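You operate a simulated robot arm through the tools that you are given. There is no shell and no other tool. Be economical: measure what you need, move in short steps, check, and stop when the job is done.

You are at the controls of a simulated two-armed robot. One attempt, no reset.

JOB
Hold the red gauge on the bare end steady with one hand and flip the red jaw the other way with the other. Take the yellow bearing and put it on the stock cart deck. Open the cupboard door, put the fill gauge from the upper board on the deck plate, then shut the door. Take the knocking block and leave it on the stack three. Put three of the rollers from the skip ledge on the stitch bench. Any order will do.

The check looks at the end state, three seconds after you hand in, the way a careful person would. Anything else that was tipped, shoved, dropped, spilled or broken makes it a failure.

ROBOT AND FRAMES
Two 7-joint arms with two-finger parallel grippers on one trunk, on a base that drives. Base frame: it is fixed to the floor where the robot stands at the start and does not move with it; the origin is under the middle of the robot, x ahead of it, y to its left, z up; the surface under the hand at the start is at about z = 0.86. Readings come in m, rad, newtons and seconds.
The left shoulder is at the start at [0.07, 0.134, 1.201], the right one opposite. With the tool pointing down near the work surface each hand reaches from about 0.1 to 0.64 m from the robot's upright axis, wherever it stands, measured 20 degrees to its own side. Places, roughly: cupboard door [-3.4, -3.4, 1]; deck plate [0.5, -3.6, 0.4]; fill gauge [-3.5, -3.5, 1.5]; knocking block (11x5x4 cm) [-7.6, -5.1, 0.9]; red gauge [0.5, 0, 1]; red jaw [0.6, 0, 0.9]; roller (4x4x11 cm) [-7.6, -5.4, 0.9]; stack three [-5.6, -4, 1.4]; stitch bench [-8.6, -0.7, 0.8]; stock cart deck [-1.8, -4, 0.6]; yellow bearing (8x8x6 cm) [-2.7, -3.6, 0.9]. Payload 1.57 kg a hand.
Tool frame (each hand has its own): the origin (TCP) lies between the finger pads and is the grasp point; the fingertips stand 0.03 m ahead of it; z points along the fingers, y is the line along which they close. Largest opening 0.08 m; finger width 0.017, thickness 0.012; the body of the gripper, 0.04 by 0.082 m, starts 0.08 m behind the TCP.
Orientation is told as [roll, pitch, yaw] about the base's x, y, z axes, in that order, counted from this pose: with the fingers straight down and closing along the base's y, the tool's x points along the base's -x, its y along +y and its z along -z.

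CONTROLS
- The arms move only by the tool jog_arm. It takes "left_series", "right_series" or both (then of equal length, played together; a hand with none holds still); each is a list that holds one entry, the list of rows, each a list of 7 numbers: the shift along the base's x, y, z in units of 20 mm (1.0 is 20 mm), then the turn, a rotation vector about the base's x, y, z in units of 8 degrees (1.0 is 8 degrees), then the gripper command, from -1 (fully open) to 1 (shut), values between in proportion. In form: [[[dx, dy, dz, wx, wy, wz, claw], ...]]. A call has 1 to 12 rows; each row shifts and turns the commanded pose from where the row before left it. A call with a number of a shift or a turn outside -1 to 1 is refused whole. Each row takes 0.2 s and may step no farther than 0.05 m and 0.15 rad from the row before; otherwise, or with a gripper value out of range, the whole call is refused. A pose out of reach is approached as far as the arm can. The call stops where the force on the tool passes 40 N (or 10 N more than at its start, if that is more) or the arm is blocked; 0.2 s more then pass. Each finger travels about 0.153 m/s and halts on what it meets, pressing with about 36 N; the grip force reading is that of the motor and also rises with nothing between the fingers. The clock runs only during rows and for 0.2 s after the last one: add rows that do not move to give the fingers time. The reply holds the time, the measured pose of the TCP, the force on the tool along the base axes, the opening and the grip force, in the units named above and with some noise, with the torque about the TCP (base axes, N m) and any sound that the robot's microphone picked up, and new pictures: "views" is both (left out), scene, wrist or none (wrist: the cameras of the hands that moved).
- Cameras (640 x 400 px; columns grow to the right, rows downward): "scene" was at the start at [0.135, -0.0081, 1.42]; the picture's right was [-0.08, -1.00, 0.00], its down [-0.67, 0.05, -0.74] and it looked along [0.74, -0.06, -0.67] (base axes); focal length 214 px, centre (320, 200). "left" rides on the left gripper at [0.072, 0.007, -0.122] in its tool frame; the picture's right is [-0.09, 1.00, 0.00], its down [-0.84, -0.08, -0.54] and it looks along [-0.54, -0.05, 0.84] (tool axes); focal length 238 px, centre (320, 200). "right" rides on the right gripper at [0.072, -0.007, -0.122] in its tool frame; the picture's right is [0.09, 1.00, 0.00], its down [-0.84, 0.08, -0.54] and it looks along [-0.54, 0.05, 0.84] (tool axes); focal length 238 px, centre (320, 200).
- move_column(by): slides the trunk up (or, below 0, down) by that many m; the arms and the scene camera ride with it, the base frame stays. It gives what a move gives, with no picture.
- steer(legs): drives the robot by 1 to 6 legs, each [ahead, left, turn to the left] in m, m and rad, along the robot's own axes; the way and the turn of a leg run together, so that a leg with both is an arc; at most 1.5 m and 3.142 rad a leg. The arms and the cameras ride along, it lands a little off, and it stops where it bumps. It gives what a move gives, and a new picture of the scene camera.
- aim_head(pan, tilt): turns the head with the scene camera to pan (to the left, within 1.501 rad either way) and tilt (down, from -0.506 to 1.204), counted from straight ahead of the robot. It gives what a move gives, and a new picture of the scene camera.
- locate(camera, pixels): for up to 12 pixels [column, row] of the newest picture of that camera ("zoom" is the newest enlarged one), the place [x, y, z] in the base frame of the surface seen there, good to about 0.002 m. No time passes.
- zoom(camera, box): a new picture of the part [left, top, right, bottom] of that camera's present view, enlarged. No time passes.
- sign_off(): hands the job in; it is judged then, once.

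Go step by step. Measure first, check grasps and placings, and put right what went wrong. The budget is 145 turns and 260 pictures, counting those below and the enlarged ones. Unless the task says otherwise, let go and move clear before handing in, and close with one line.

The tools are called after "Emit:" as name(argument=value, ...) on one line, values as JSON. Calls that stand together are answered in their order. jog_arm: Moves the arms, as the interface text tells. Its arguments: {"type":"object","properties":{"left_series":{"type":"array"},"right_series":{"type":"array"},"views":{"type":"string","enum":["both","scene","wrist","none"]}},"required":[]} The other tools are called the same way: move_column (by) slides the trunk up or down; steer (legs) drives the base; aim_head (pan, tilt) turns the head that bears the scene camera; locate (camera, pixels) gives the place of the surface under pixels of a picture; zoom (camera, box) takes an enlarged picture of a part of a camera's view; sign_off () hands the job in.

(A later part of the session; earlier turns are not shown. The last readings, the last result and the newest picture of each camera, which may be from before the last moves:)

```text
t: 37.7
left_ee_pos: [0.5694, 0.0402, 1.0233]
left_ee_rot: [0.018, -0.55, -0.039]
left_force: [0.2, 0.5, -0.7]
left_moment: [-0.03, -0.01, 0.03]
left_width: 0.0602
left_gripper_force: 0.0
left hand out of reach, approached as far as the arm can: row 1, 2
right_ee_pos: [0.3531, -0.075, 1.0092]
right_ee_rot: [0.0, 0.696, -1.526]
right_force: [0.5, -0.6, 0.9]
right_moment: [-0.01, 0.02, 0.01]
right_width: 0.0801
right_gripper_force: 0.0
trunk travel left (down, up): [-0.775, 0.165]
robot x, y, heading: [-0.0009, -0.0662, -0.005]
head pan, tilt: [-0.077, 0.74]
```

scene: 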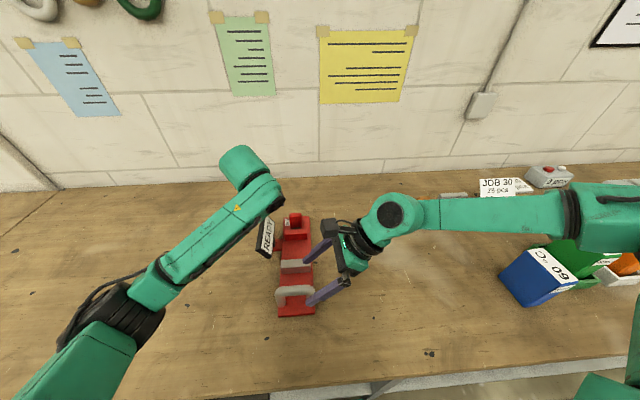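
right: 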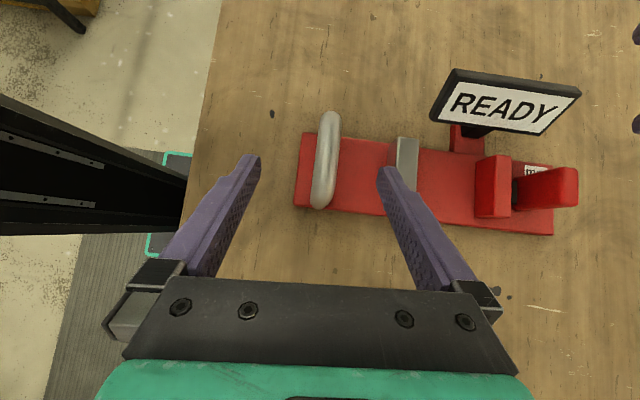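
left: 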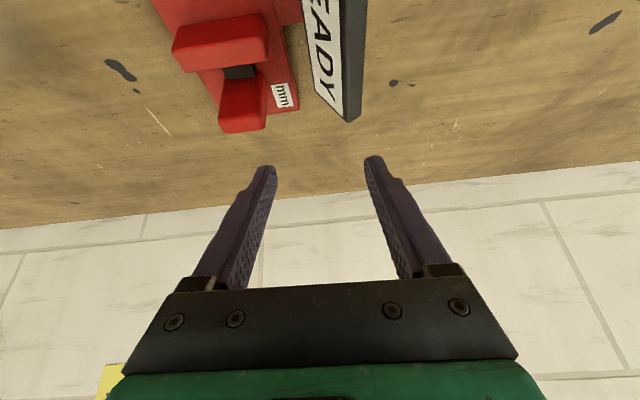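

The right hand now reaches. I'll lower it along its axis onto the handle bar.

Emit:
jog_arm(right_series=[[[0.1, 0.4, -0.8, 0, 0, 0, -1], [0.1, 0.4, -0.8, 0, 0, 0, -1], [0, 0.4, -0.8, 0, 0, 0, -1], [0, 0.4, -0.8, 0, 0, 0, -1], [0, 0.4, -0.3, 0, 0, 0, -1], [0, 0, 0, 0, 0, 0, -1]]], views="both")

```text
t: 39.1
left_ee_pos: [0.5712, 0.0406, 1.0227]
left_ee_rot: [0.017, -0.549, -0.043]
left_force: [-0.2, -0.1, 0.3]
left_moment: [0.0, 0.02, 0.0]
left_width: 0.0601
left_gripper_force: 0.0
right_ee_pos: [0.3583, -0.0365, 0.9386]
right_ee_rot: [0.001, 0.697, -1.526]
right_force: [0.1, 0.1, 0.2]
right_moment: [0.01, 0.01, -0.01]
right_width: 0.0801
right_gripper_force: 0.0
trunk travel left (down, up): [-0.775, 0.165]
robot x, y, heading: [-0.0015, -0.063, 0.002]
head pan, tilt: [-0.077, 0.74]
```

scene: 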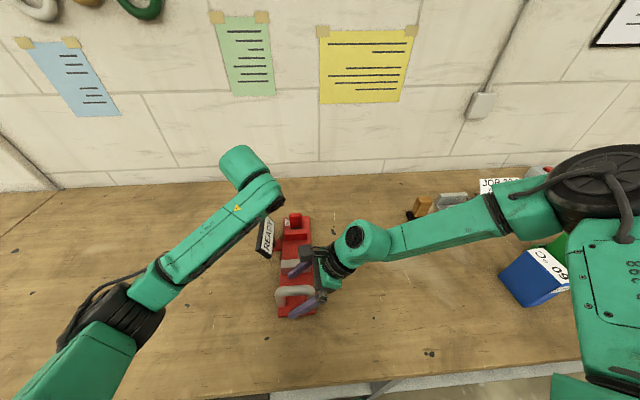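
right: 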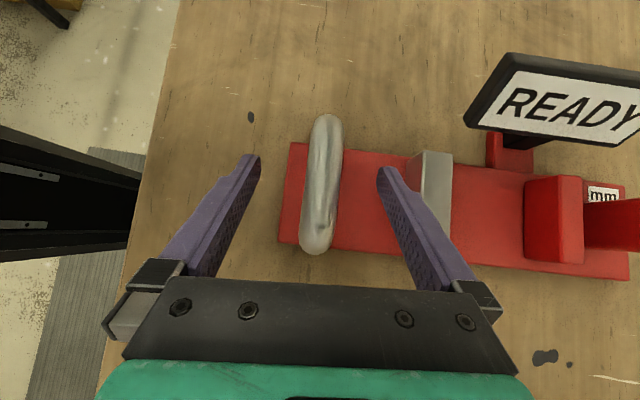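

The bar is centred between the fingers, so I'll close on it gently.

Emit:
jog_arm(right_series=[[[0, 0, 0, 0, 0, 0, -0.5], [0, 0, 0, 0, 0, 0, 0], [0, 0, 0, 0, 0, 0, 0.4], [0, 0, 0, 0, 0, 0, 0.7], [0, 0, 0, 0, 0, 0, 1], [0, 0, 0, 0, 0, 0, 1]]], views="wrist")

Emit:
locate(camera="right", pixels=[[323, 125], [322, 160], [317, 240], [560, 185], [550, 210], [635, 215], [480, 90], [620, 90]])

```text
t: 40.5
left_ee_pos: [0.5708, 0.0415, 1.0228]
left_ee_rot: [0.019, -0.549, -0.042]
left_force: [0.0, -0.2, 0.1]
left_moment: [-0.03, -0.02, 0.01]
left_width: 0.0602
left_gripper_force: 0.1
right_ee_pos: [0.3579, -0.0362, 0.9393]
right_ee_rot: [-0.001, 0.696, -1.527]
right_force: [0.7, 0.4, 0.9]
right_moment: [-0.31, -0.2, -0.55]
right_width: 0.0219
right_gripper_force: 34.5
trunk travel left (down, up): [-0.775, 0.165]
robot x, y, heading: [-0.0013, -0.0594, -0.001]
head pan, tilt: [-0.077, 0.74]
```

right: 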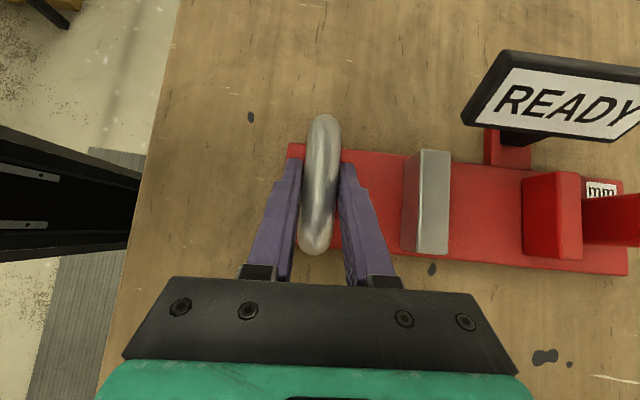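

```text
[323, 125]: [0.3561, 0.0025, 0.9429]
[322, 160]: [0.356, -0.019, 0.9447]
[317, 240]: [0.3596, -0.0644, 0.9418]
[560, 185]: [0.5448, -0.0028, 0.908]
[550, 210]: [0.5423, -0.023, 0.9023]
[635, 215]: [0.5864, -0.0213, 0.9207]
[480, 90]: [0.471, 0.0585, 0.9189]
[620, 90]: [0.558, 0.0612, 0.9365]
```

The handle is held at 21.9 mm wide. I'll bring the left hand above the jaw.

Emit:
jog_arm(left_series=[[[0.2, -0.9, 0, 0, 0, 0, -0.5], [0.2, -0.9, 0, 0, 0, 0, -0.5], [0.2, -0.9, 0, 0, 0, 0, -0.5], [0.2, -0.9, 0, 0, 0, 0, -0.5], [0, 0, 0, 0, 0, 0, -0.5]]])

```text
t: 41.7
left_ee_pos: [0.5867, -0.0311, 1.0233]
left_ee_rot: [0.019, -0.55, -0.042]
left_force: [-0.8, -0.1, -0.2]
left_moment: [-0.01, 0.0, 0.02]
left_width: 0.0601
left_gripper_force: 0.0
right_ee_pos: [0.3578, -0.0354, 0.9397]
right_ee_rot: [-0.002, 0.697, -1.526]
right_force: [-0.8, -1.3, 1.1]
right_moment: [-0.06, 0.0, -0.56]
right_width: 0.0215
right_gripper_force: 34.6
trunk travel left (down, up): [-0.775, 0.165]
robot x, y, heading: [0.0004, -0.0631, 0.001]
head pan, tilt: [-0.077, 0.74]
```

scene: 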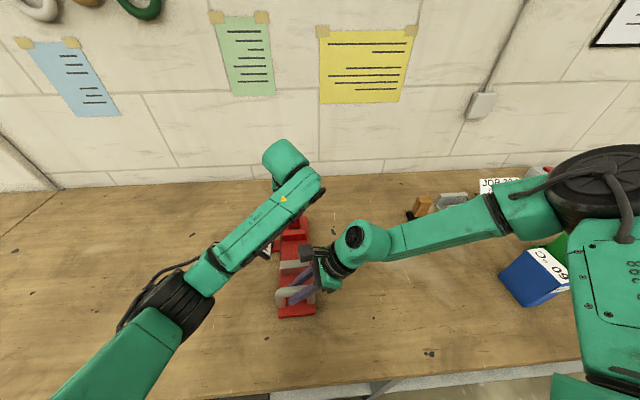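
left: 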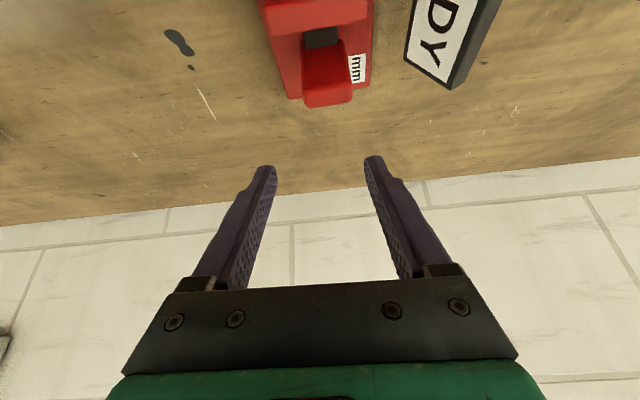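

Emit:
jog_arm(left_series=[[[0.3, 0.15, -1, 0, 0, 0, -0.5], [0.3, 0, -1, 0, 0, 0, -0.5], [0, 0, -1, 0, 0, 0, -0.5], [0, 0, -0.9, 0, 0, 0, -0.5], [0, 0, -0.8, 0, 0, 0, -0.5], [0, 0, 0, 0, 0, 0, -0.5]]], views="wrist")

```text
t: 43.1
left_ee_pos: [0.5997, -0.0296, 0.9292]
left_ee_rot: [0.017, -0.549, -0.043]
left_force: [-0.3, -0.2, -0.6]
left_moment: [-0.01, 0.02, 0.0]
left_width: 0.06
left_gripper_force: 0.0
right_ee_pos: [0.3578, -0.0354, 0.9395]
right_ee_rot: [-0.001, 0.696, -1.524]
right_force: [0.1, -2.2, 0.3]
right_moment: [-0.05, 0.02, -0.54]
right_width: 0.0213
right_gripper_force: 34.4
trunk travel left (down, up): [-0.775, 0.165]
robot x, y, heading: [0.0011, -0.0643, -0.002]
head pan, tilt: [-0.077, 0.74]
```

left: 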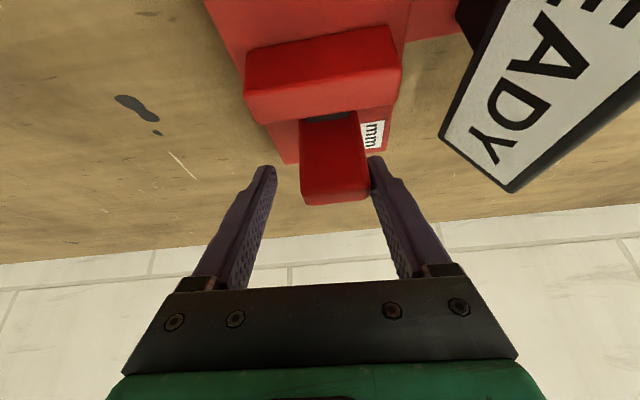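

Emit:
jog_arm(left_series=[[[0, 0.4, 0, 0, 0, 0, -0.5], [0, 0, -0.2, 0, 0, 0, -0.3], [0, 0, 0, 0, 0, 0, 0], [0, 0, 0, 0, 0, 0, 0.2], [0, 0, 0, 0, 0, 0, 0.5], [0, 0, 0, 0, 0, 0, 0.5]]], views="wrist")

```text
t: 44.5
left_ee_pos: [0.5988, -0.0202, 0.9244]
left_ee_rot: [0.017, -0.55, -0.04]
left_force: [0.2, 5.0, 0.8]
left_moment: [-0.11, -0.1, 0.42]
left_width: 0.0402
left_gripper_force: 36.1
right_ee_pos: [0.3575, -0.035, 0.9386]
right_ee_rot: [-0.002, 0.697, -1.528]
right_force: [0.2, -3.7, -0.2]
right_moment: [0.32, -0.05, -0.84]
right_width: 0.0218
right_gripper_force: 34.6
trunk travel left (down, up): [-0.775, 0.165]
robot x, y, heading: [0.0016, -0.0638, -0.0]
head pan, tilt: [-0.077, 0.74]
```

left: 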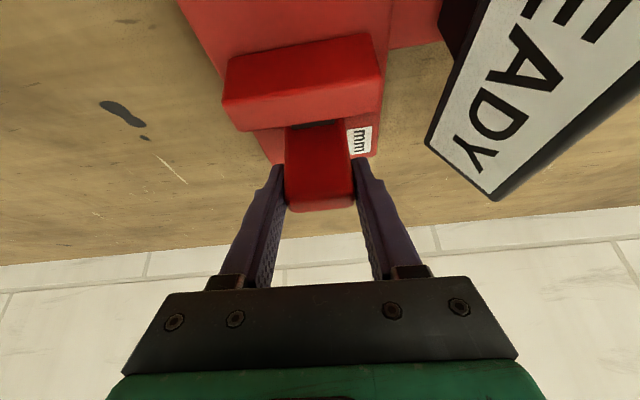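

The jaw is gripped at 40 mm wide. I'll pull it towards -x in small steps and watch the force.

Emit:
jog_arm(left_series=[[[-0.2, -0.1, 0, 0, 0, 0, 0.5], [-0.2, 0, 0, 0, 0, 0, 0.5], [-0.2, 0, 0, 0, 0, 0, 0.5], [-0.2, 0, 0, 0, 0, 0, 0.5], [0, 0, 0, 0, 0, 0, 0.5]]], views="both")

```text
t: 45.7
left_ee_pos: [0.5833, -0.0228, 0.9248]
left_ee_rot: [0.016, -0.552, -0.043]
left_force: [1.5, 3.9, 2.7]
left_moment: [-0.15, -0.69, 0.74]
left_width: 0.0403
left_gripper_force: 36.3
right_ee_pos: [0.3579, -0.0346, 0.9379]
right_ee_rot: [0.001, 0.695, -1.527]
right_force: [-2.6, -1.4, 0.9]
right_moment: [0.24, 0.06, -0.77]
right_width: 0.0219
right_gripper_force: 34.8
trunk travel left (down, up): [-0.775, 0.165]
robot x, y, heading: [-0.0007, -0.061, -0.003]
head pan, tilt: [-0.077, 0.74]
```

scene: 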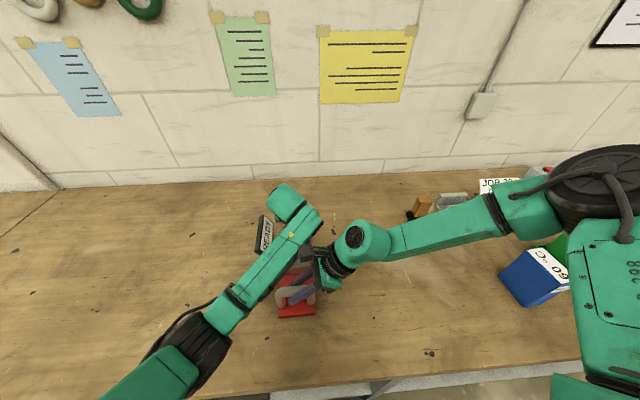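
left: 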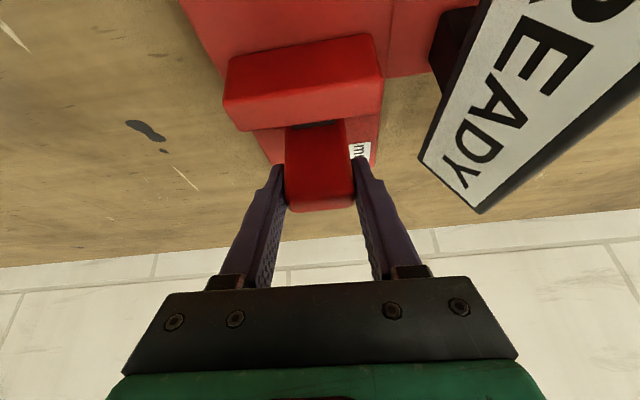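

Emit:
zoom(camera="right", box=[260, 40, 640, 280])

Emit:
locate(camera="zoom", pixels=[[105, 215], [100, 250], [280, 260], [480, 300], [500, 240], [600, 290], [380, 80], [45, 250], [640, 380]])

```text
1.67 times, centred on (450, 160) of right
```

zoom: 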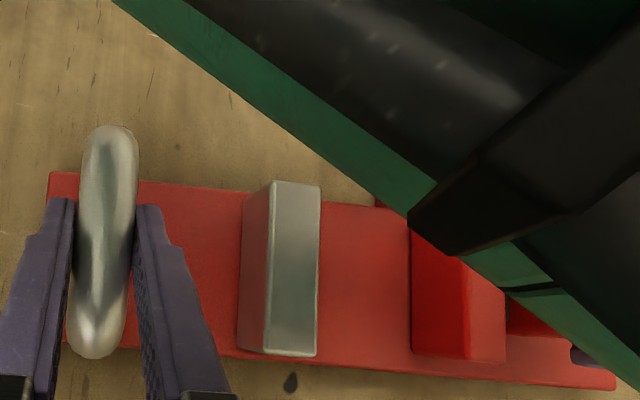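

```text
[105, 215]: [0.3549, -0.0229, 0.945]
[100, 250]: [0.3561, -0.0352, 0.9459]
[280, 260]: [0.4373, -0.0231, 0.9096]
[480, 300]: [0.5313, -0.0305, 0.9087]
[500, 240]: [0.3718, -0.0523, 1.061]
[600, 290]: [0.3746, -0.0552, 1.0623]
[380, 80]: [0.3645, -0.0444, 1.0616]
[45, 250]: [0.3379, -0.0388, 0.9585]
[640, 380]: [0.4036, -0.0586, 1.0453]
```

The block and the jaw slid together by about 15 mm, from x 0.545 to 0.531, while the handle stayed put, so this is a slider. The left forearm is very near the right camera, so I'll let go, stand the left hand up and regrip.

Emit:
jog_arm(left_series=[[[0, 0, 0, 0, 0, 0, -0.5], [0, 0, 0, 0, 0, 0, -0.5], [0, 0, 1, 0, 0, 0, -0.5], [0, 0, 1, 0, 0, 0, -0.5], [0, 0, 1, 0, 0, 0, -0.5], [0, 0, 0, 0, 1, 0, -0.5], [0, 0, 0, 0, 1, 0, -0.5], [0, 0, 0, 0, 1, 0, -0.5], [0, 0, 0, 0, 0.9, 0, -0.5], [0, 0, 0, 0, 0, 0, -0.5]]])

```text
t: 47.9
left_ee_pos: [0.5825, -0.0227, 0.9847]
left_ee_rot: [-0.005, -0.004, -0.038]
left_force: [0.1, -0.2, 0.1]
left_moment: [0.02, 0.01, 0.02]
left_width: 0.0601
left_gripper_force: 0.0
right_ee_pos: [0.3598, -0.0354, 0.9394]
right_ee_rot: [-0.001, 0.697, -1.523]
right_force: [-0.9, -2.3, 0.8]
right_moment: [-0.02, 0.03, -0.45]
right_width: 0.0217
right_gripper_force: 34.2
trunk travel left (down, up): [-0.775, 0.165]
robot x, y, heading: [-0.0022, -0.061, -0.005]
head pan, tilt: [-0.077, 0.74]
```

scene: 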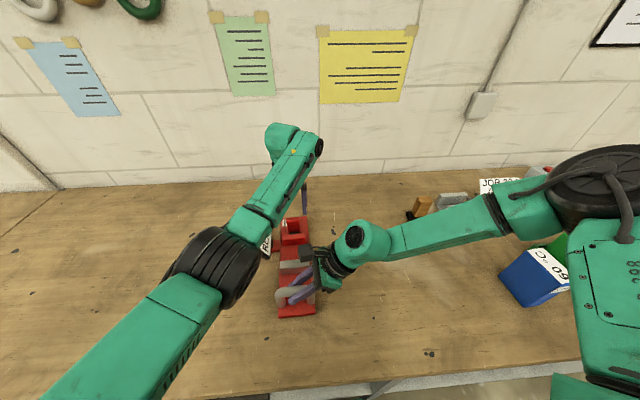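
left: 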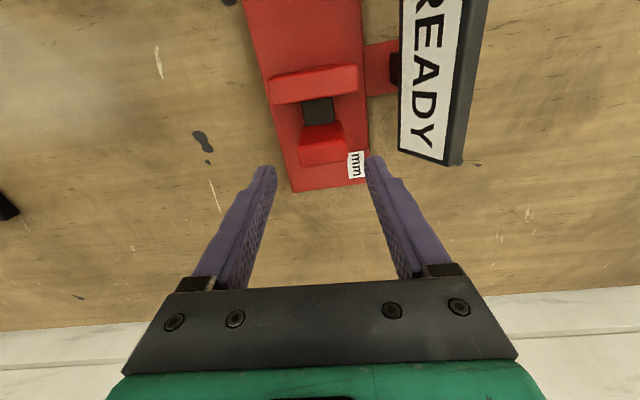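

Emit:
zoom(camera="left", box=[240, 30, 400, 200])

Emit:
locate(camera="left", pixels=[[315, 75], [290, 82], [350, 78], [318, 110], [318, 123], [322, 145], [305, 152], [342, 148], [325, 160], [330, 185], [355, 168]])

```text
2.35 times, centred on (320, 115) of left
```

zoom: 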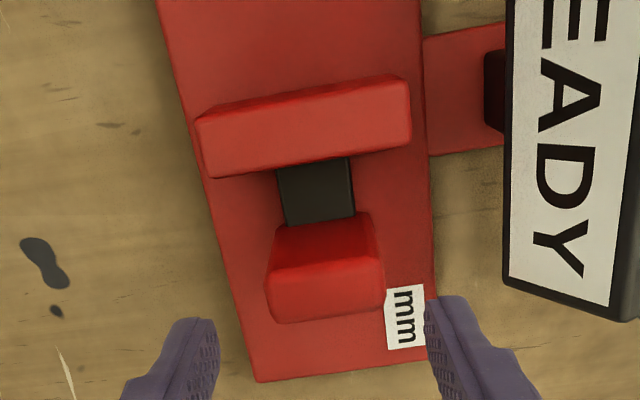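

```text
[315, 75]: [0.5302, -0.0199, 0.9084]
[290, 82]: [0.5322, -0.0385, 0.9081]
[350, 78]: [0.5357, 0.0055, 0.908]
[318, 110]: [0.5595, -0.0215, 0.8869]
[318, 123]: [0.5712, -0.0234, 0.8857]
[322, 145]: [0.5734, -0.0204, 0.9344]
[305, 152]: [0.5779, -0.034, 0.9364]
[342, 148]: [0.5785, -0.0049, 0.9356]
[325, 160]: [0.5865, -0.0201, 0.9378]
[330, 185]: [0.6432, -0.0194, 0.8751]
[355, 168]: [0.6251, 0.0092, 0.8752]
```

The jaw is now at x 0.571-0.588, y about -0.02, and the gauge has yawed roughly 2 degrees. I'll regrip vertically and keep sliding while steering y back.

Emit:
jog_arm(left_series=[[[0, 0.1, -1, 0, 0, 0, -0.5], [-0.1, 0, -1, 0, 0, 0, -0.5], [0, 0, -0.9, 0, 0, 0, -0.5], [0, 0, 0, 0, 0, 0, -0.3], [0, 0, 0, 0, 0, 0, 0], [0, 0, 0, 0, 0, 0, 0.3], [0, 0, 0, 0, 0, 0, 0.5], [0, 0, 0, 0, 0, 0, 0.5]]], views="none")

Emit:
jog_arm(left_series=[[[-0.2, -0.1, 0, 0, 0, 0, 0.5], [-0.2, -0.1, 0, 0, 0, 0, 0.5], [-0.2, -0.1, 0, 0, 0, 0, 0.5], [-0.2, 0, 0, 0, 0, 0, 0.5], [-0.2, 0, 0, 0, 0, 0, 0.5], [0, 0, 0, 0, 0, 0, 0.5]]])

```text
t: 49.7
left_ee_pos: [0.5802, -0.0208, 0.9268]
left_ee_rot: [-0.005, -0.004, -0.035]
left_force: [0.4, -3.6, 0.2]
left_moment: [0.56, -0.4, 0.73]
left_width: 0.0406
left_gripper_force: 36.3
right_ee_pos: [0.3593, -0.0355, 0.9397]
right_ee_rot: [0.0, 0.696, -1.526]
right_force: [0.6, 1.9, 2.9]
right_moment: [-0.32, -0.02, -0.42]
right_width: 0.0215
right_gripper_force: 34.5
trunk travel left (down, up): [-0.775, 0.165]
robot x, y, heading: [-0.0005, -0.0666, -0.007]
head pan, tilt: [-0.077, 0.74]
```

```text
t: 51.1
left_ee_pos: [0.5612, -0.0272, 0.9267]
left_ee_rot: [-0.003, -0.007, -0.036]
left_force: [1.9, 7.7, 1.9]
left_moment: [0.72, -0.88, 0.35]
left_width: 0.0402
left_gripper_force: 36.4
right_ee_pos: [0.3576, -0.035, 0.9395]
right_ee_rot: [0.002, 0.695, -1.526]
right_force: [-5.2, -5.4, 1.5]
right_moment: [-0.3, 0.19, -0.93]
right_width: 0.0224
right_gripper_force: 35.1
trunk travel left (down, up): [-0.775, 0.165]
robot x, y, heading: [0.0014, -0.0601, -0.005]
head pan, tilt: [-0.077, 0.74]
```

scene: 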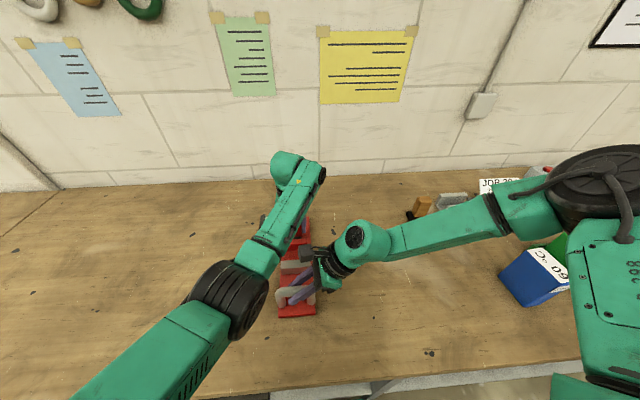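
left: 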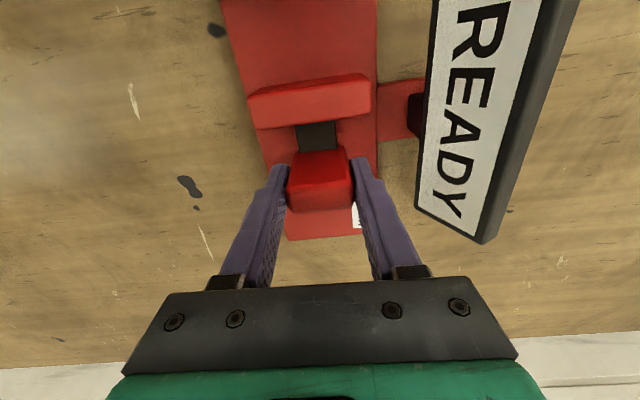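

Emit:
jog_arm(left_series=[[[-0.2, 0, 0, 0, 0, 0, 0.5], [-0.2, 0, 0, 0, 0, 0, 0.5], [-0.2, 0, 0, 0, 0, 0, 0.5], [-0.2, 0, 0, 0, 0, 0, 0.5], [-0.2, 0, 0, 0, 0, 0, 0.5], [0, 0, 0, 0, 0, 0, 0.5]]], views="wrist")

Emit:
zoom(camera="right", box=[260, 40, 640, 280])

```text
t: 52.5
left_ee_pos: [0.5428, -0.0272, 0.9259]
left_ee_rot: [-0.006, -0.011, -0.036]
left_force: [26.7, 2.7, 3.5]
left_moment: [0.51, -0.11, 0.56]
left_width: 0.0404
left_gripper_force: 35.8
right_ee_pos: [0.3557, -0.036, 0.9387]
right_ee_rot: [-0.004, 0.696, -1.526]
right_force: [-22.5, -1.4, 6.6]
right_moment: [0.28, 0.24, -0.8]
right_width: 0.0225
right_gripper_force: 35.0
trunk travel left (down, up): [-0.775, 0.165]
robot x, y, heading: [-0.0015, -0.0643, -0.004]
head pan, tilt: [-0.077, 0.74]
```

left: 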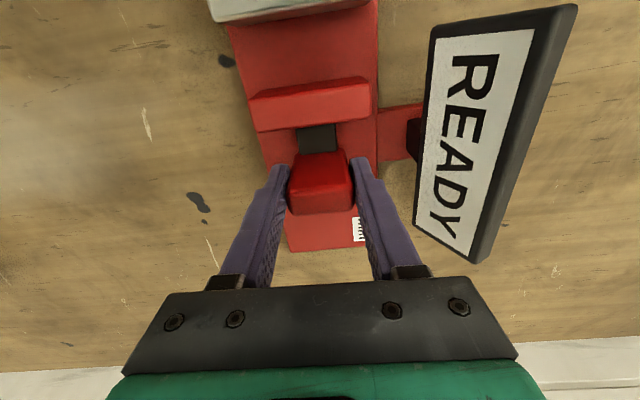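

```text
1.67 times, centred on (450, 160) of right
```

zoom: 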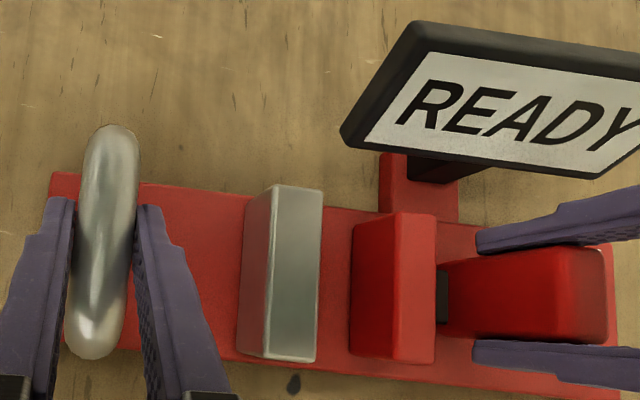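

Emit:
locate(camera="zoom", pixels=[[105, 215], [290, 260], [315, 270], [395, 270], [412, 300], [360, 300], [570, 270], [450, 300], [620, 300], [405, 110]])

Emit:
jog_arm(left_series=[[[-0.15, 0, 0, 0, 0, 0, 0.5], [-0.15, 0, 0, 0, 0, 0, 0.5], [0, 0, 0, 0, 0, 0, 0.5]]], views="wrist")

Emit:
zoom(camera="right", box=[260, 40, 640, 280])

Emit:
locate(camera="zoom", pixels=[[105, 215], [290, 260], [315, 270], [395, 270], [412, 300], [360, 300], [570, 270], [450, 300], [620, 300], [405, 110]])

```text
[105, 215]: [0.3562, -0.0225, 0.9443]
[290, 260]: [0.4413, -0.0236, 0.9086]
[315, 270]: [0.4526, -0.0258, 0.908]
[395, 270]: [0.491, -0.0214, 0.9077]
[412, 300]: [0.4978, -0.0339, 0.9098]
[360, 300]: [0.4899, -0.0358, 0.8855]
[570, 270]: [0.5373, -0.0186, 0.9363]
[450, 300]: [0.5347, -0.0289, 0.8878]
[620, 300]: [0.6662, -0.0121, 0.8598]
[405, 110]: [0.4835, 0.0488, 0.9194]
```

```text
t: 53.3
left_ee_pos: [0.5347, -0.027, 0.9251]
left_ee_rot: [-0.006, -0.009, -0.036]
left_force: [26.4, 2.4, 2.0]
left_moment: [0.47, -0.12, 0.33]
left_width: 0.04
left_gripper_force: 36.5
right_ee_pos: [0.3564, -0.0349, 0.939]
right_ee_rot: [-0.004, 0.696, -1.525]
right_force: [-23.5, -1.8, 5.5]
right_moment: [0.28, 0.06, -0.72]
right_width: 0.0224
right_gripper_force: 34.8
trunk travel left (down, up): [-0.775, 0.165]
robot x, y, heading: [0.0014, -0.0647, -0.004]
head pan, tilt: [-0.077, 0.74]
```

left: 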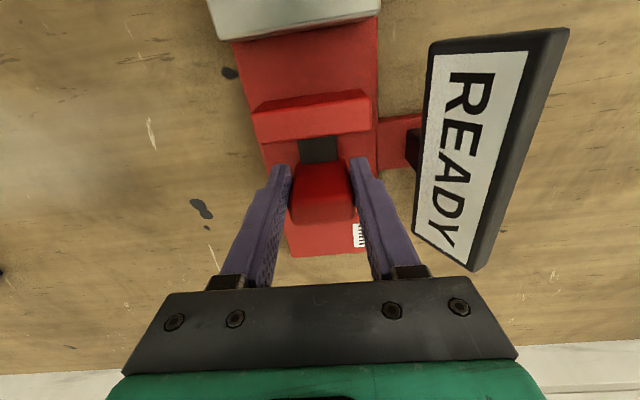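

```text
1.67 times, centred on (450, 160) of right
```

zoom: 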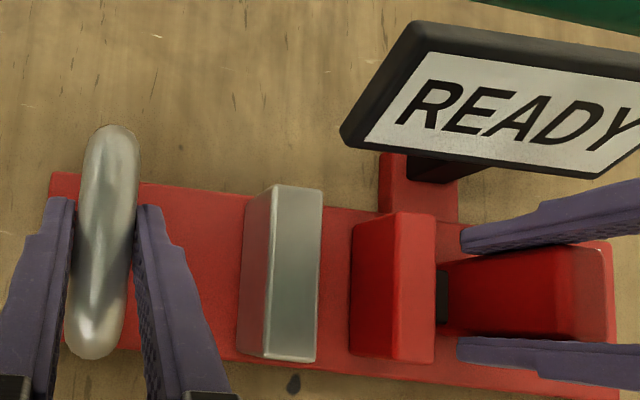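

```text
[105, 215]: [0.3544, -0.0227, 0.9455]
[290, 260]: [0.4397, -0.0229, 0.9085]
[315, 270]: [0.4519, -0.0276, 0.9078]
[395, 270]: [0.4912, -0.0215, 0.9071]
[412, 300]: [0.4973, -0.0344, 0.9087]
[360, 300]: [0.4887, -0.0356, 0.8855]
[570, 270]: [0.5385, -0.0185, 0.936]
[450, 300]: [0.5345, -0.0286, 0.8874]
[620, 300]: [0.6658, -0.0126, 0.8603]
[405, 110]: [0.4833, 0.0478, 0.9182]
```

The slider hit its stop: front at 0.489, force 26 N, and the fingers slipped. I'll let go with the left hand, lift it, and check the gauge's alignment against the start.

Emit:
jog_arm(left_series=[[[0, 0, 0, 0, 0, 0, -0.5], [0, 0, 0, 0, 0, 0, -0.5], [0, 0, 1, 0, 0, 0, -0.5], [0, 0, 1, 0, 0, 0, -0.5], [0, 0, 1, 0, 0, 0, -0.5], [0, 0, 1, 0, 0, 0, -0.5], [0, 0, 0, 0, 0, 0, -0.5]]], views="wrist")

Emit:
zoom(camera="right", box=[260, 40, 640, 280])

```text
t: 54.9
left_ee_pos: [0.5483, -0.0309, 0.9986]
left_ee_rot: [-0.006, -0.006, -0.036]
left_force: [0.7, -0.2, -0.2]
left_moment: [-0.02, 0.01, 0.0]
left_width: 0.0601
left_gripper_force: 0.1
left hand out of reach, approached as far as the arm can: row 5, 6
right_ee_pos: [0.3583, -0.0357, 0.9381]
right_ee_rot: [-0.001, 0.697, -1.523]
right_force: [1.5, -2.4, 3.5]
right_moment: [0.01, 0.06, -0.24]
right_width: 0.0212
right_gripper_force: 34.3
trunk travel left (down, up): [-0.775, 0.165]
robot x, y, heading: [0.0009, -0.0617, 0.006]
head pan, tilt: [-0.077, 0.74]
```

left: 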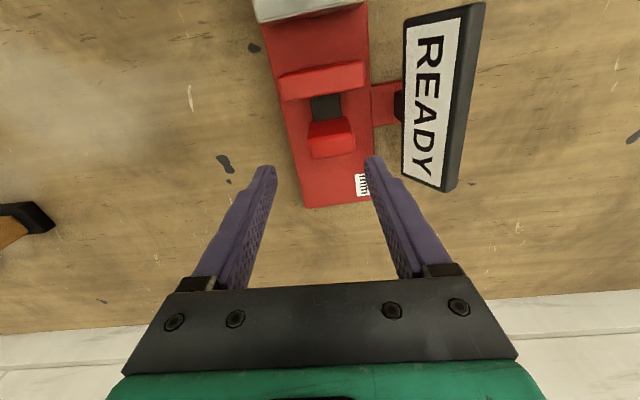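

```text
1.67 times, centred on (450, 160) of right
```

zoom: 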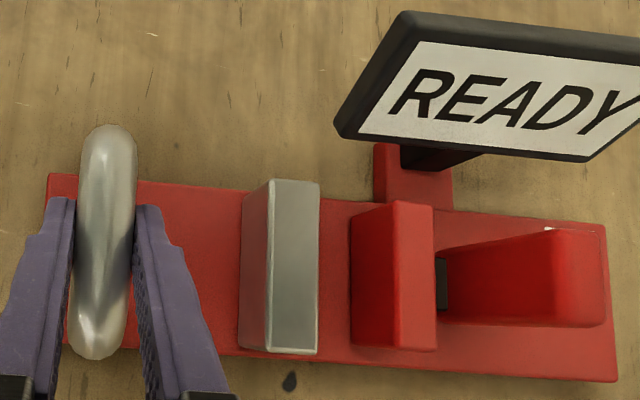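

Emit:
locate(camera="zoom", pixels=[[613, 375], [601, 232], [55, 180], [400, 208], [365, 350], [560, 235], [560, 318]])

Emit:
locate(camera="left", pixels=[[306, 205], [370, 192], [270, 30], [363, 20], [310, 135], [354, 132]])

```text
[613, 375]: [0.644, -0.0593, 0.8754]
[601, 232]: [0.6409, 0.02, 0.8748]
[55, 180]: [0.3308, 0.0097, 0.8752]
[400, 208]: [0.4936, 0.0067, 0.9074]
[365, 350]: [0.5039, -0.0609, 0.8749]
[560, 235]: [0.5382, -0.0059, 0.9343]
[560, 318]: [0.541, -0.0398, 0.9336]
```

```text
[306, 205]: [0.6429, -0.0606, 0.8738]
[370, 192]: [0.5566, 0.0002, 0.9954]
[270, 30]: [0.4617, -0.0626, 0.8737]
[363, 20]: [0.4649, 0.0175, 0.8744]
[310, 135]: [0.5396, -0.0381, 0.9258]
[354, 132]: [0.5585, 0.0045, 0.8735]
```

The far end has swung about 10 mm to +y (2 degrees) since the start. I'll turn it back with the right wrist while it still holds the handle.

Emit:
jog_arm(right_series=[[[0, 0, 0, 0, 0, -0.13, 1], [0, 0, 0, 0, 0, -0.13, 1], [0, 0, 0, 0, 0, 0, 1]]], views="wrist")

Emit:
zoom(camera="right", box=[260, 40, 640, 280])

Emit:
locate(camera="zoom", pixels=[[613, 375], [601, 232], [55, 180], [605, 380], [600, 380], [595, 225]])

```text
t: 55.7
left_ee_pos: [0.5486, -0.0302, 1.0001]
left_ee_rot: [-0.002, -0.006, -0.035]
left_force: [0.7, 0.3, 0.5]
left_moment: [-0.02, 0.0, -0.04]
left_width: 0.0601
left_gripper_force: 0.1
right_ee_pos: [0.3569, -0.0361, 0.9382]
right_ee_rot: [0.0, 0.696, -1.562]
right_force: [-1.1, -0.7, 8.1]
right_moment: [0.29, 0.0, 0.71]
right_width: 0.0215
right_gripper_force: 34.2
trunk travel left (down, up): [-0.775, 0.165]
robot x, y, heading: [-0.0004, -0.0598, -0.004]
head pan, tilt: [-0.077, 0.74]
```

right: 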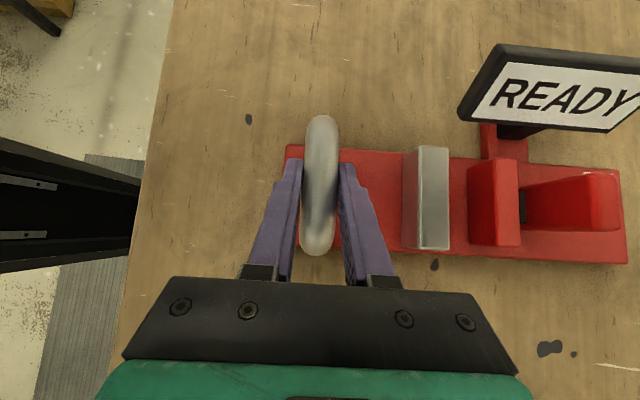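

```text
1.67 times, centred on (450, 160) of right
```

zoom: 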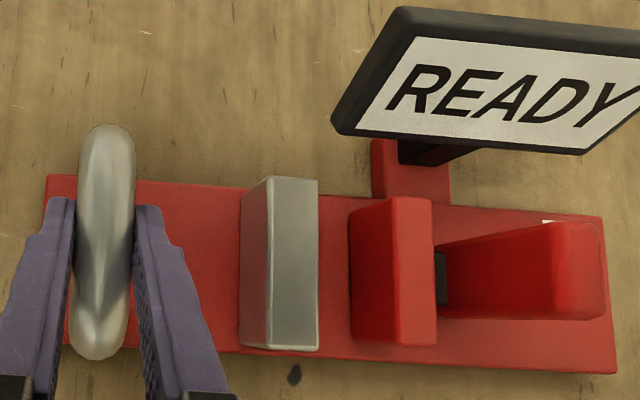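

```text
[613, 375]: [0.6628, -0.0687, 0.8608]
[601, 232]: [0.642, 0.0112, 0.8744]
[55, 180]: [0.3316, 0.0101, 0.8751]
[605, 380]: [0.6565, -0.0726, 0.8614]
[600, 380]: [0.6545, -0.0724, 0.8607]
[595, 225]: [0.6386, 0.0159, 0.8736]
```

The gauge is parallel again. I'll release the handle and withdraw both hands.

Emit:
jog_arm(right_series=[[[0, 0, 0, 0, 0, 0, 0.4], [0, 0, 0, 0, 0, 0, -0.3], [0, 0, 0, 0, 0, 0, -1], [0, -0.6, 0.8, 0, 0, 0, -1], [0, -0.6, 0.8, 0, 0, 0, -1], [0, -0.6, 0.8, 0, 0, 0, -1], [0, -0.6, 0.8, 0, 0, 0, -1], [0, -0.6, 0.8, -1, 0, 0, -1], [0, -0.6, 0.8, -1, 0, 0, -1], [0, -0.6, 0.8, -1, 0, 0, -1], [0, 0, 0, -1, 0, 0, -1], [0, 0, 0, -1, 0, 0, -1]]], left_series=[[[0, 0, 0, 0, 0, 0, -0.5], [0, 0, 0, 0, 0, 0, -0.5], [0, 0, 0, 0, 0, 0, -0.5], [-0.3, 0.5, 0.6, 0, 0, 0, -0.5], [-0.3, 0.5, 0.6, 0, 0, 0, -0.5], [-0.3, 0.5, 0.6, 0, 0, 0, -0.5], [-0.5, 0.5, 0.6, 0, 0, 0, -0.5], [-0.8, 0.8, 0.6, 0, 0, 0, -0.5], [-0.8, 0.8, 0.6, 0, 0, 0, -0.5], [-0.8, 0.8, 0.6, 0, 0, 0, -0.5], [-0.8, 0.8, 0.6, 0, 0, 0, -1], [-0.8, 0.8, 0, 0, 0, 0, -1]]], views="scene")

Emit:
zoom(camera="scene", box=[220, 180, 380, 340])

```text
t: 58.3
left_ee_pos: [0.5739, 0.0875, 1.0644]
left_ee_rot: [-0.005, -0.004, -0.037]
left_force: [0.7, 0.3, -0.3]
left_moment: [0.0, 0.01, 0.0]
left_width: 0.08
left_gripper_force: 0.0
left hand out of reach, approached as far as the arm can: row 4, 5, 6, 7, 8, 9, 10, 11, 12
right_ee_pos: [0.3597, -0.1201, 1.0509]
right_ee_rot: [-0.004, -0.006, -1.565]
right_force: [-0.5, 0.0, -0.5]
right_moment: [-0.01, 0.0, 0.03]
right_width: 0.0801
right_gripper_force: 0.1
trunk travel left (down, up): [-0.775, 0.165]
robot x, y, heading: [0.0022, -0.0617, -0.002]
head pan, tilt: [-0.077, 0.74]
```

scene: 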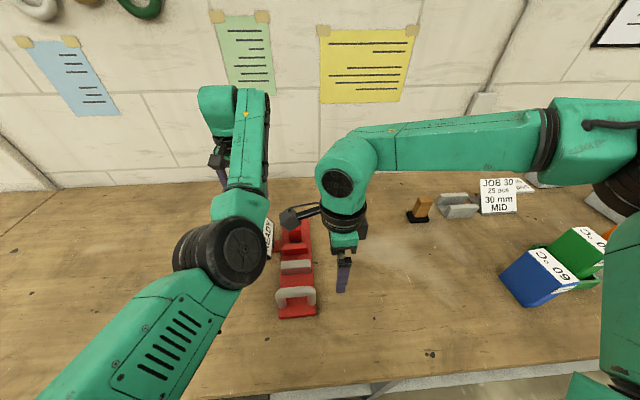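

```text
2.50 times, centred on (300, 260) of scene
```

zoom: 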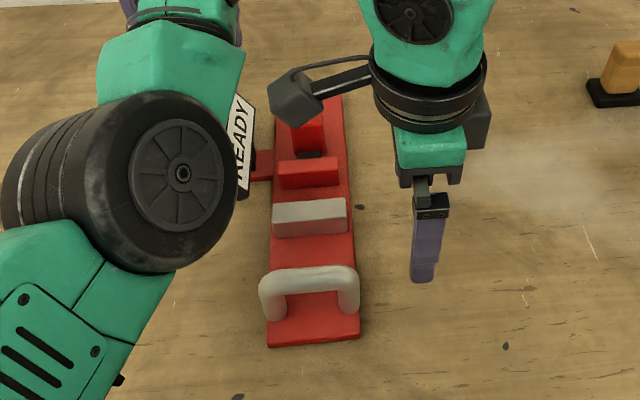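

Gauge done. Now I'll bring both hands back to compact travel poses.

Emit:
jog_arm(left_series=[[[0, 1, 0, 0, 0, 0, -1], [0, 1, 0, 0, 0, 0, -1], [0, 1, 0, 0, 0, 0, -1], [-1, 0, 0, 0, 0, 0, -1], [-1, 0, 0, 0, 0, 0, -1], [-1, 0, 0, 0, 0, 0, -1], [-1, 0, 0.5, 0, 0, 0, -1], [-1, 0, 0.5, 0, 0, 0, -1], [-1, 0, 0.5, 0, 0, 0, -1], [-1, 0, 0.5, 0, 0, 0, -1], [-1, 0, 0.5, 0, 0, 0, -1], [0, 0, 0, 0, 0, 0, -1]]], right_series=[[[0, -1, 0, 0, 0, 1, -1], [0, -1, 0, 0, 0, 1, -1], [0, -1, 0, 0, 0, 1, -1], [0, -1, 0, 0, 0, 1, -1], [0, -1, 0, 0, 0, 1, -1], [0, 0, 0, 0, 0, 1, -1], [0, 0, 0.5, 0, 0, 1, -1], [0, 0, 0.5, 0, 0, 1, -1], [0, 0, 0.5, 0, 0, 1, -1], [0, 0, 0.5, 0, 0, 1, -1], [0, 0, 0.5, 0, 0, 1, -1], [0, 0, 0, 0, 0, 0, -1]]], views="scene")

```text
t: 60.9
left_ee_pos: [0.5279, 0.2073, 1.1068]
left_ee_rot: [-0.003, -0.003, -0.037]
left_force: [0.5, 0.6, 0.5]
left_moment: [0.0, -0.03, -0.02]
left_width: 0.0798
left_gripper_force: 0.0
left hand out of reach, approached as far as the arm can: row 4, 5, 6, 7, 8, 9, 10, 11
right_ee_pos: [0.3598, -0.2197, 1.1001]
right_ee_rot: [-0.007, -0.003, -0.026]
right_force: [0.9, -1.0, -0.9]
right_moment: [0.02, 0.0, 0.02]
right_width: 0.0801
right_gripper_force: 0.0
trunk travel left (down, up): [-0.775, 0.165]
robot x, y, heading: [-0.0005, -0.0588, 0.0]
head pan, tilt: [-0.077, 0.74]
```

scene: 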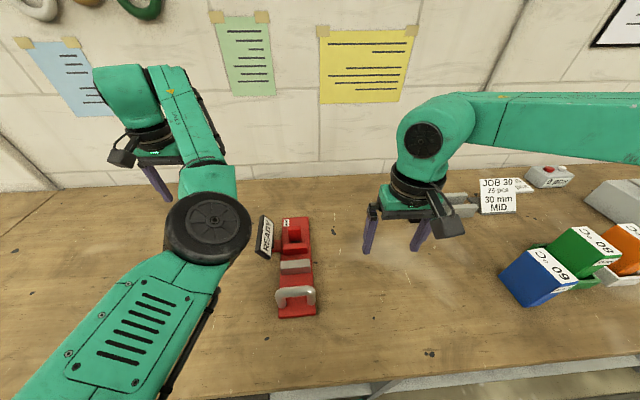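

The left elbow has swung inward and blocks retreat. I'll move the hand further left and yaw it to see if the elbow swings back.

Emit:
jog_arm(left_series=[[[0, 1, 0, 0, 0, -1, -1], [0, 1, 0, 0, 0, -1, -1], [0, 1, 0, 0, 0, -1, -1], [0, 1, 0, 0, 0, -1, -1], [0, 1, 0, 0, 0, -1, -1], [0, 1, 0, 0, 0, -1, -1], [-0.5, 0.5, 0, 0, 0, -1, -1], [-0.5, 0.5, 0, 0, 0, -1, -1], [-1, 0, 0, 0, 0, -1, -1], [-1, 0, 0, 0, 0, -1, -1], [-1, 0, 0, 0, 0, -1, -1], [-1, 0, 0, 0, 0, 0, -1]]], views="scene")

```text
t: 63.5
left_ee_pos: [0.4254, 0.3462, 1.1078]
left_ee_rot: [-0.003, -0.006, -1.573]
left_force: [0.7, 0.2, -0.4]
left_moment: [0.01, -0.03, -0.01]
left_width: 0.08
left_gripper_force: 0.1
right_ee_pos: [0.3595, -0.2192, 1.0987]
right_ee_rot: [-0.005, -0.003, -0.026]
right_force: [0.1, 0.3, -1.3]
right_moment: [0.02, 0.01, -0.01]
right_width: 0.08
right_gripper_force: 0.1
trunk travel left (down, up): [-0.775, 0.165]
robot x, y, heading: [-0.0019, -0.0622, 0.002]
head pan, tilt: [-0.077, 0.74]
```

scene: 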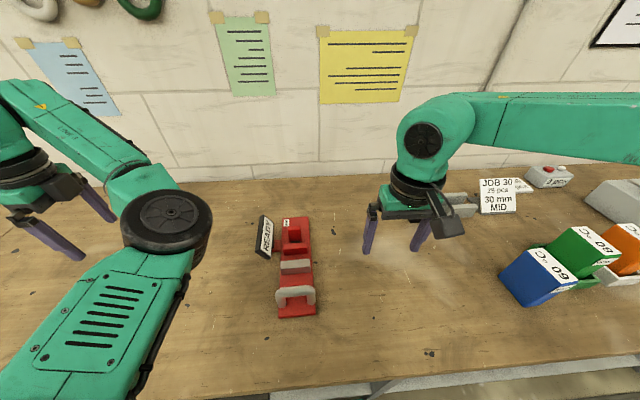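

The left arm moves freely again. I'll back away from the bench and turn right to face -y.

Emit:
steer(legs=[[-0.6, 0, 0], [0, 0, -1.57]])

Emit:
aim_head(pan=0, tilt=0.35)

Emit:
aim_head(pan=-0.9, tilt=0.35)

```text
t: 70.6
left_ee_pos: [-0.1808, -0.4736, 1.1072]
left_ee_rot: [-0.003, -0.007, -3.113]
left_force: [0.2, 0.3, 0.6]
left_moment: [-0.03, 0.01, -0.05]
left_width: 0.0798
left_gripper_force: 0.1
right_ee_pos: [-0.749, -0.4231, 1.0995]
right_ee_rot: [-0.007, -0.002, -1.568]
right_force: [-0.3, 0.3, -0.3]
right_moment: [0.02, -0.03, -0.01]
right_width: 0.08
right_gripper_force: 0.1
trunk travel left (down, up): [-0.775, 0.165]
robot x, y, heading: [-0.6033, -0.0595, -1.544]
head pan, tilt: [-0.077, 0.74]
```

scene: 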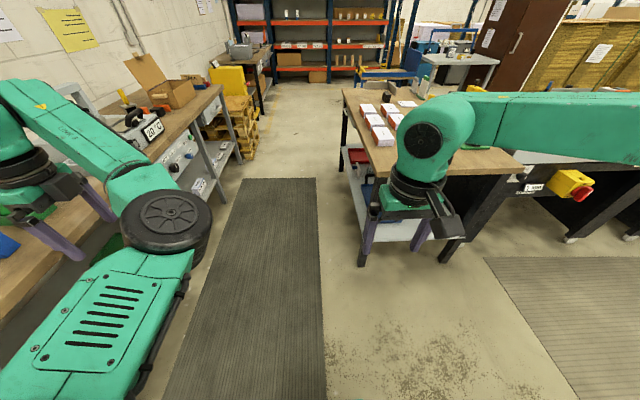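

```text
t: 71.5
left_ee_pos: [-0.1814, -0.4735, 1.1065]
left_ee_rot: [-0.004, -0.004, -3.111]
left_force: [0.6, 0.8, -1.0]
left_moment: [0.0, 0.01, 0.01]
left_width: 0.0799
left_gripper_force: 0.1
right_ee_pos: [-0.7485, -0.4224, 1.099]
right_ee_rot: [-0.005, 0.001, -1.57]
right_force: [-0.3, -0.3, -0.8]
right_moment: [-0.01, 0.02, 0.01]
right_width: 0.0799
right_gripper_force: 0.3
trunk travel left (down, up): [-0.775, 0.165]
robot x, y, heading: [-0.6041, -0.0604, -1.533]
head pan, tilt: [0.0, 0.351]
```

scene: 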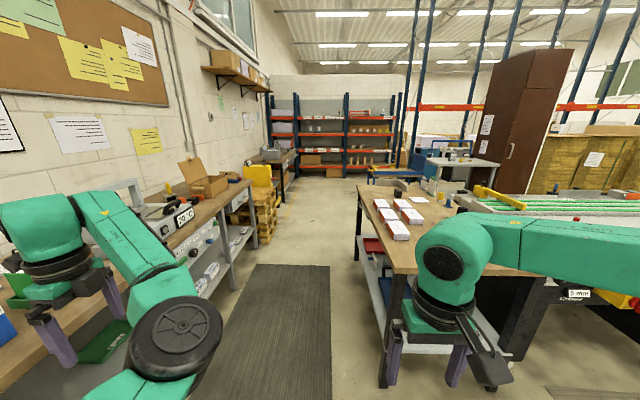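

```text
t: 72.7
left_ee_pos: [-0.1802, -0.474, 1.1065]
left_ee_rot: [-0.003, -0.006, -3.114]
left_force: [0.0, -0.5, -1.1]
left_moment: [0.0, -0.02, 0.02]
left_width: 0.0796
left_gripper_force: 0.1
right_ee_pos: [-0.7477, -0.4236, 1.0986]
right_ee_rot: [-0.006, -0.002, -1.567]
right_force: [-0.2, -0.4, -0.6]
right_moment: [0.02, 0.02, -0.02]
right_width: 0.0798
right_gripper_force: 0.1
trunk travel left (down, up): [-0.775, 0.165]
robot x, y, heading: [-0.6036, -0.0581, -1.541]
head pan, tilt: [-0.901, 0.351]
```

scene: 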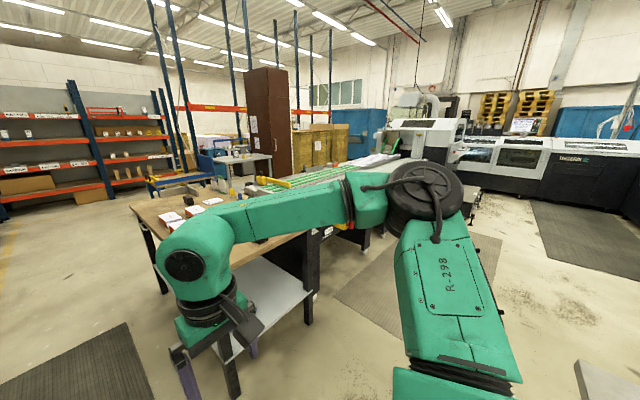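

Emit:
aim_head(pan=0, tilt=0.45)

Emit:
locate(camera="scene", pixels=[[240, 350], [330, 330], [245, 210], [325, 200], [270, 190], [343, 155], [385, 230], [357, 170], [380, 160], [300, 150], [230, 170], [490, 150]])

```text
t: 73.9
left_ee_pos: [-0.1814, -0.4736, 1.1063]
left_ee_rot: [-0.004, -0.005, -3.112]
left_force: [0.7, 0.3, -0.4]
left_moment: [-0.01, 0.01, 0.03]
left_width: 0.08
left_gripper_force: 0.1
right_ee_pos: [-0.7487, -0.4235, 1.0996]
right_ee_rot: [-0.006, -0.004, -1.569]
right_force: [-0.4, -0.1, -0.3]
right_moment: [-0.04, 0.01, 0.0]
right_width: 0.0797
right_gripper_force: 0.0
trunk travel left (down, up): [-0.775, 0.165]
robot x, y, heading: [-0.603, -0.0603, -1.546]
head pan, tilt: [0.0, 0.45]
```

scene: 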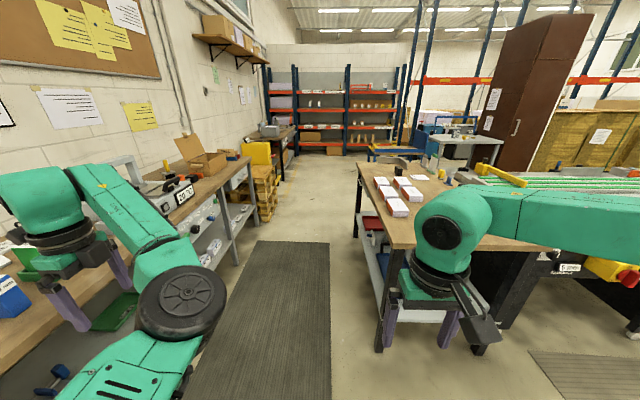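

```text
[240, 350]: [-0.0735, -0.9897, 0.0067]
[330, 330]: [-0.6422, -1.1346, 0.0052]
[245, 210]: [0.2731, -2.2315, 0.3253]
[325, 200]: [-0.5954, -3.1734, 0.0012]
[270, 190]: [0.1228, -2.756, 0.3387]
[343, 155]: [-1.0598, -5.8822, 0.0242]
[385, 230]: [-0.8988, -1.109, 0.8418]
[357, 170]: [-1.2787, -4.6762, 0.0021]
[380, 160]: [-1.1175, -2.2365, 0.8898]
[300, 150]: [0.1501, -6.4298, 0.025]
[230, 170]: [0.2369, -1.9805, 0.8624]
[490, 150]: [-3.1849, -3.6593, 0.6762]
```

The corridor runs along x of about -0.3 between the benches. I'll tuck the left hand in, shift to the corridor centre and drive down -y past the right-hand bench.

Emit:
jog_arm(left_series=[[[-1, 0, 0.5, 0, 0, 0, -1], [-1, 0, 0.5, 0, 0, 0, -1], [-1, 0, 0.5, 0, 0, 0, -1], [-1, 0, 0.5, 0, 0, 0, -1], [-1, 0, 0.5, 0, 0, 0, -1], [-1, 0, 0.5, 0, 0, 0, -1], [-1, 0, 0.5, 0, 0, 0, -1], [-1, 0, 0.5, 0, 0, 0, -1], [0, 0, 0, 0, 0, 0, -1]]], views="none")

Emit:
steer(legs=[[0, 0.27, -0.03], [1.4, 0, 0], [1.3, 0, 0]])

```text
t: 75.9
left_ee_pos: [-0.2483, -0.4996, 1.1577]
left_ee_rot: [-0.004, -0.008, -3.111]
left_force: [-0.1, 0.0, 0.9]
left_moment: [0.04, -0.01, 0.06]
left_width: 0.0799
left_gripper_force: 0.1
left hand out of reach, approached as far as the arm can: row 3, 4, 5, 6, 7, 8
right_ee_pos: [-0.7481, -0.4232, 1.0998]
right_ee_rot: [-0.006, -0.002, -1.57]
right_force: [0.5, -0.8, 0.0]
right_moment: [-0.02, 0.03, -0.01]
right_width: 0.08
right_gripper_force: 0.2
trunk travel left (down, up): [-0.775, 0.165]
robot x, y, heading: [-0.6008, -0.0614, -1.541]
head pan, tilt: [0.0, 0.45]
```

```text
t: 90.5
left_ee_pos: [0.0232, -3.2054, 1.1575]
left_ee_rot: [-0.004, -0.006, -3.122]
left_force: [1.3, -0.3, 0.0]
left_moment: [0.02, -0.02, 0.02]
left_width: 0.0799
left_gripper_force: 0.1
right_ee_pos: [-0.4772, -3.1249, 1.0993]
right_ee_rot: [-0.005, -0.001, -1.579]
right_force: [0.1, 0.9, -0.5]
right_moment: [0.01, 0.0, -0.01]
right_width: 0.0801
right_gripper_force: 0.0
trunk travel left (down, up): [-0.775, 0.165]
robot x, y, heading: [-0.3249, -2.7604, -1.558]
head pan, tilt: [0.0, 0.45]
```

scene: 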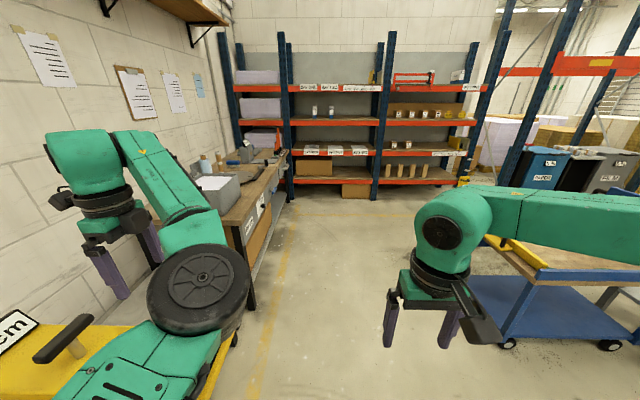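

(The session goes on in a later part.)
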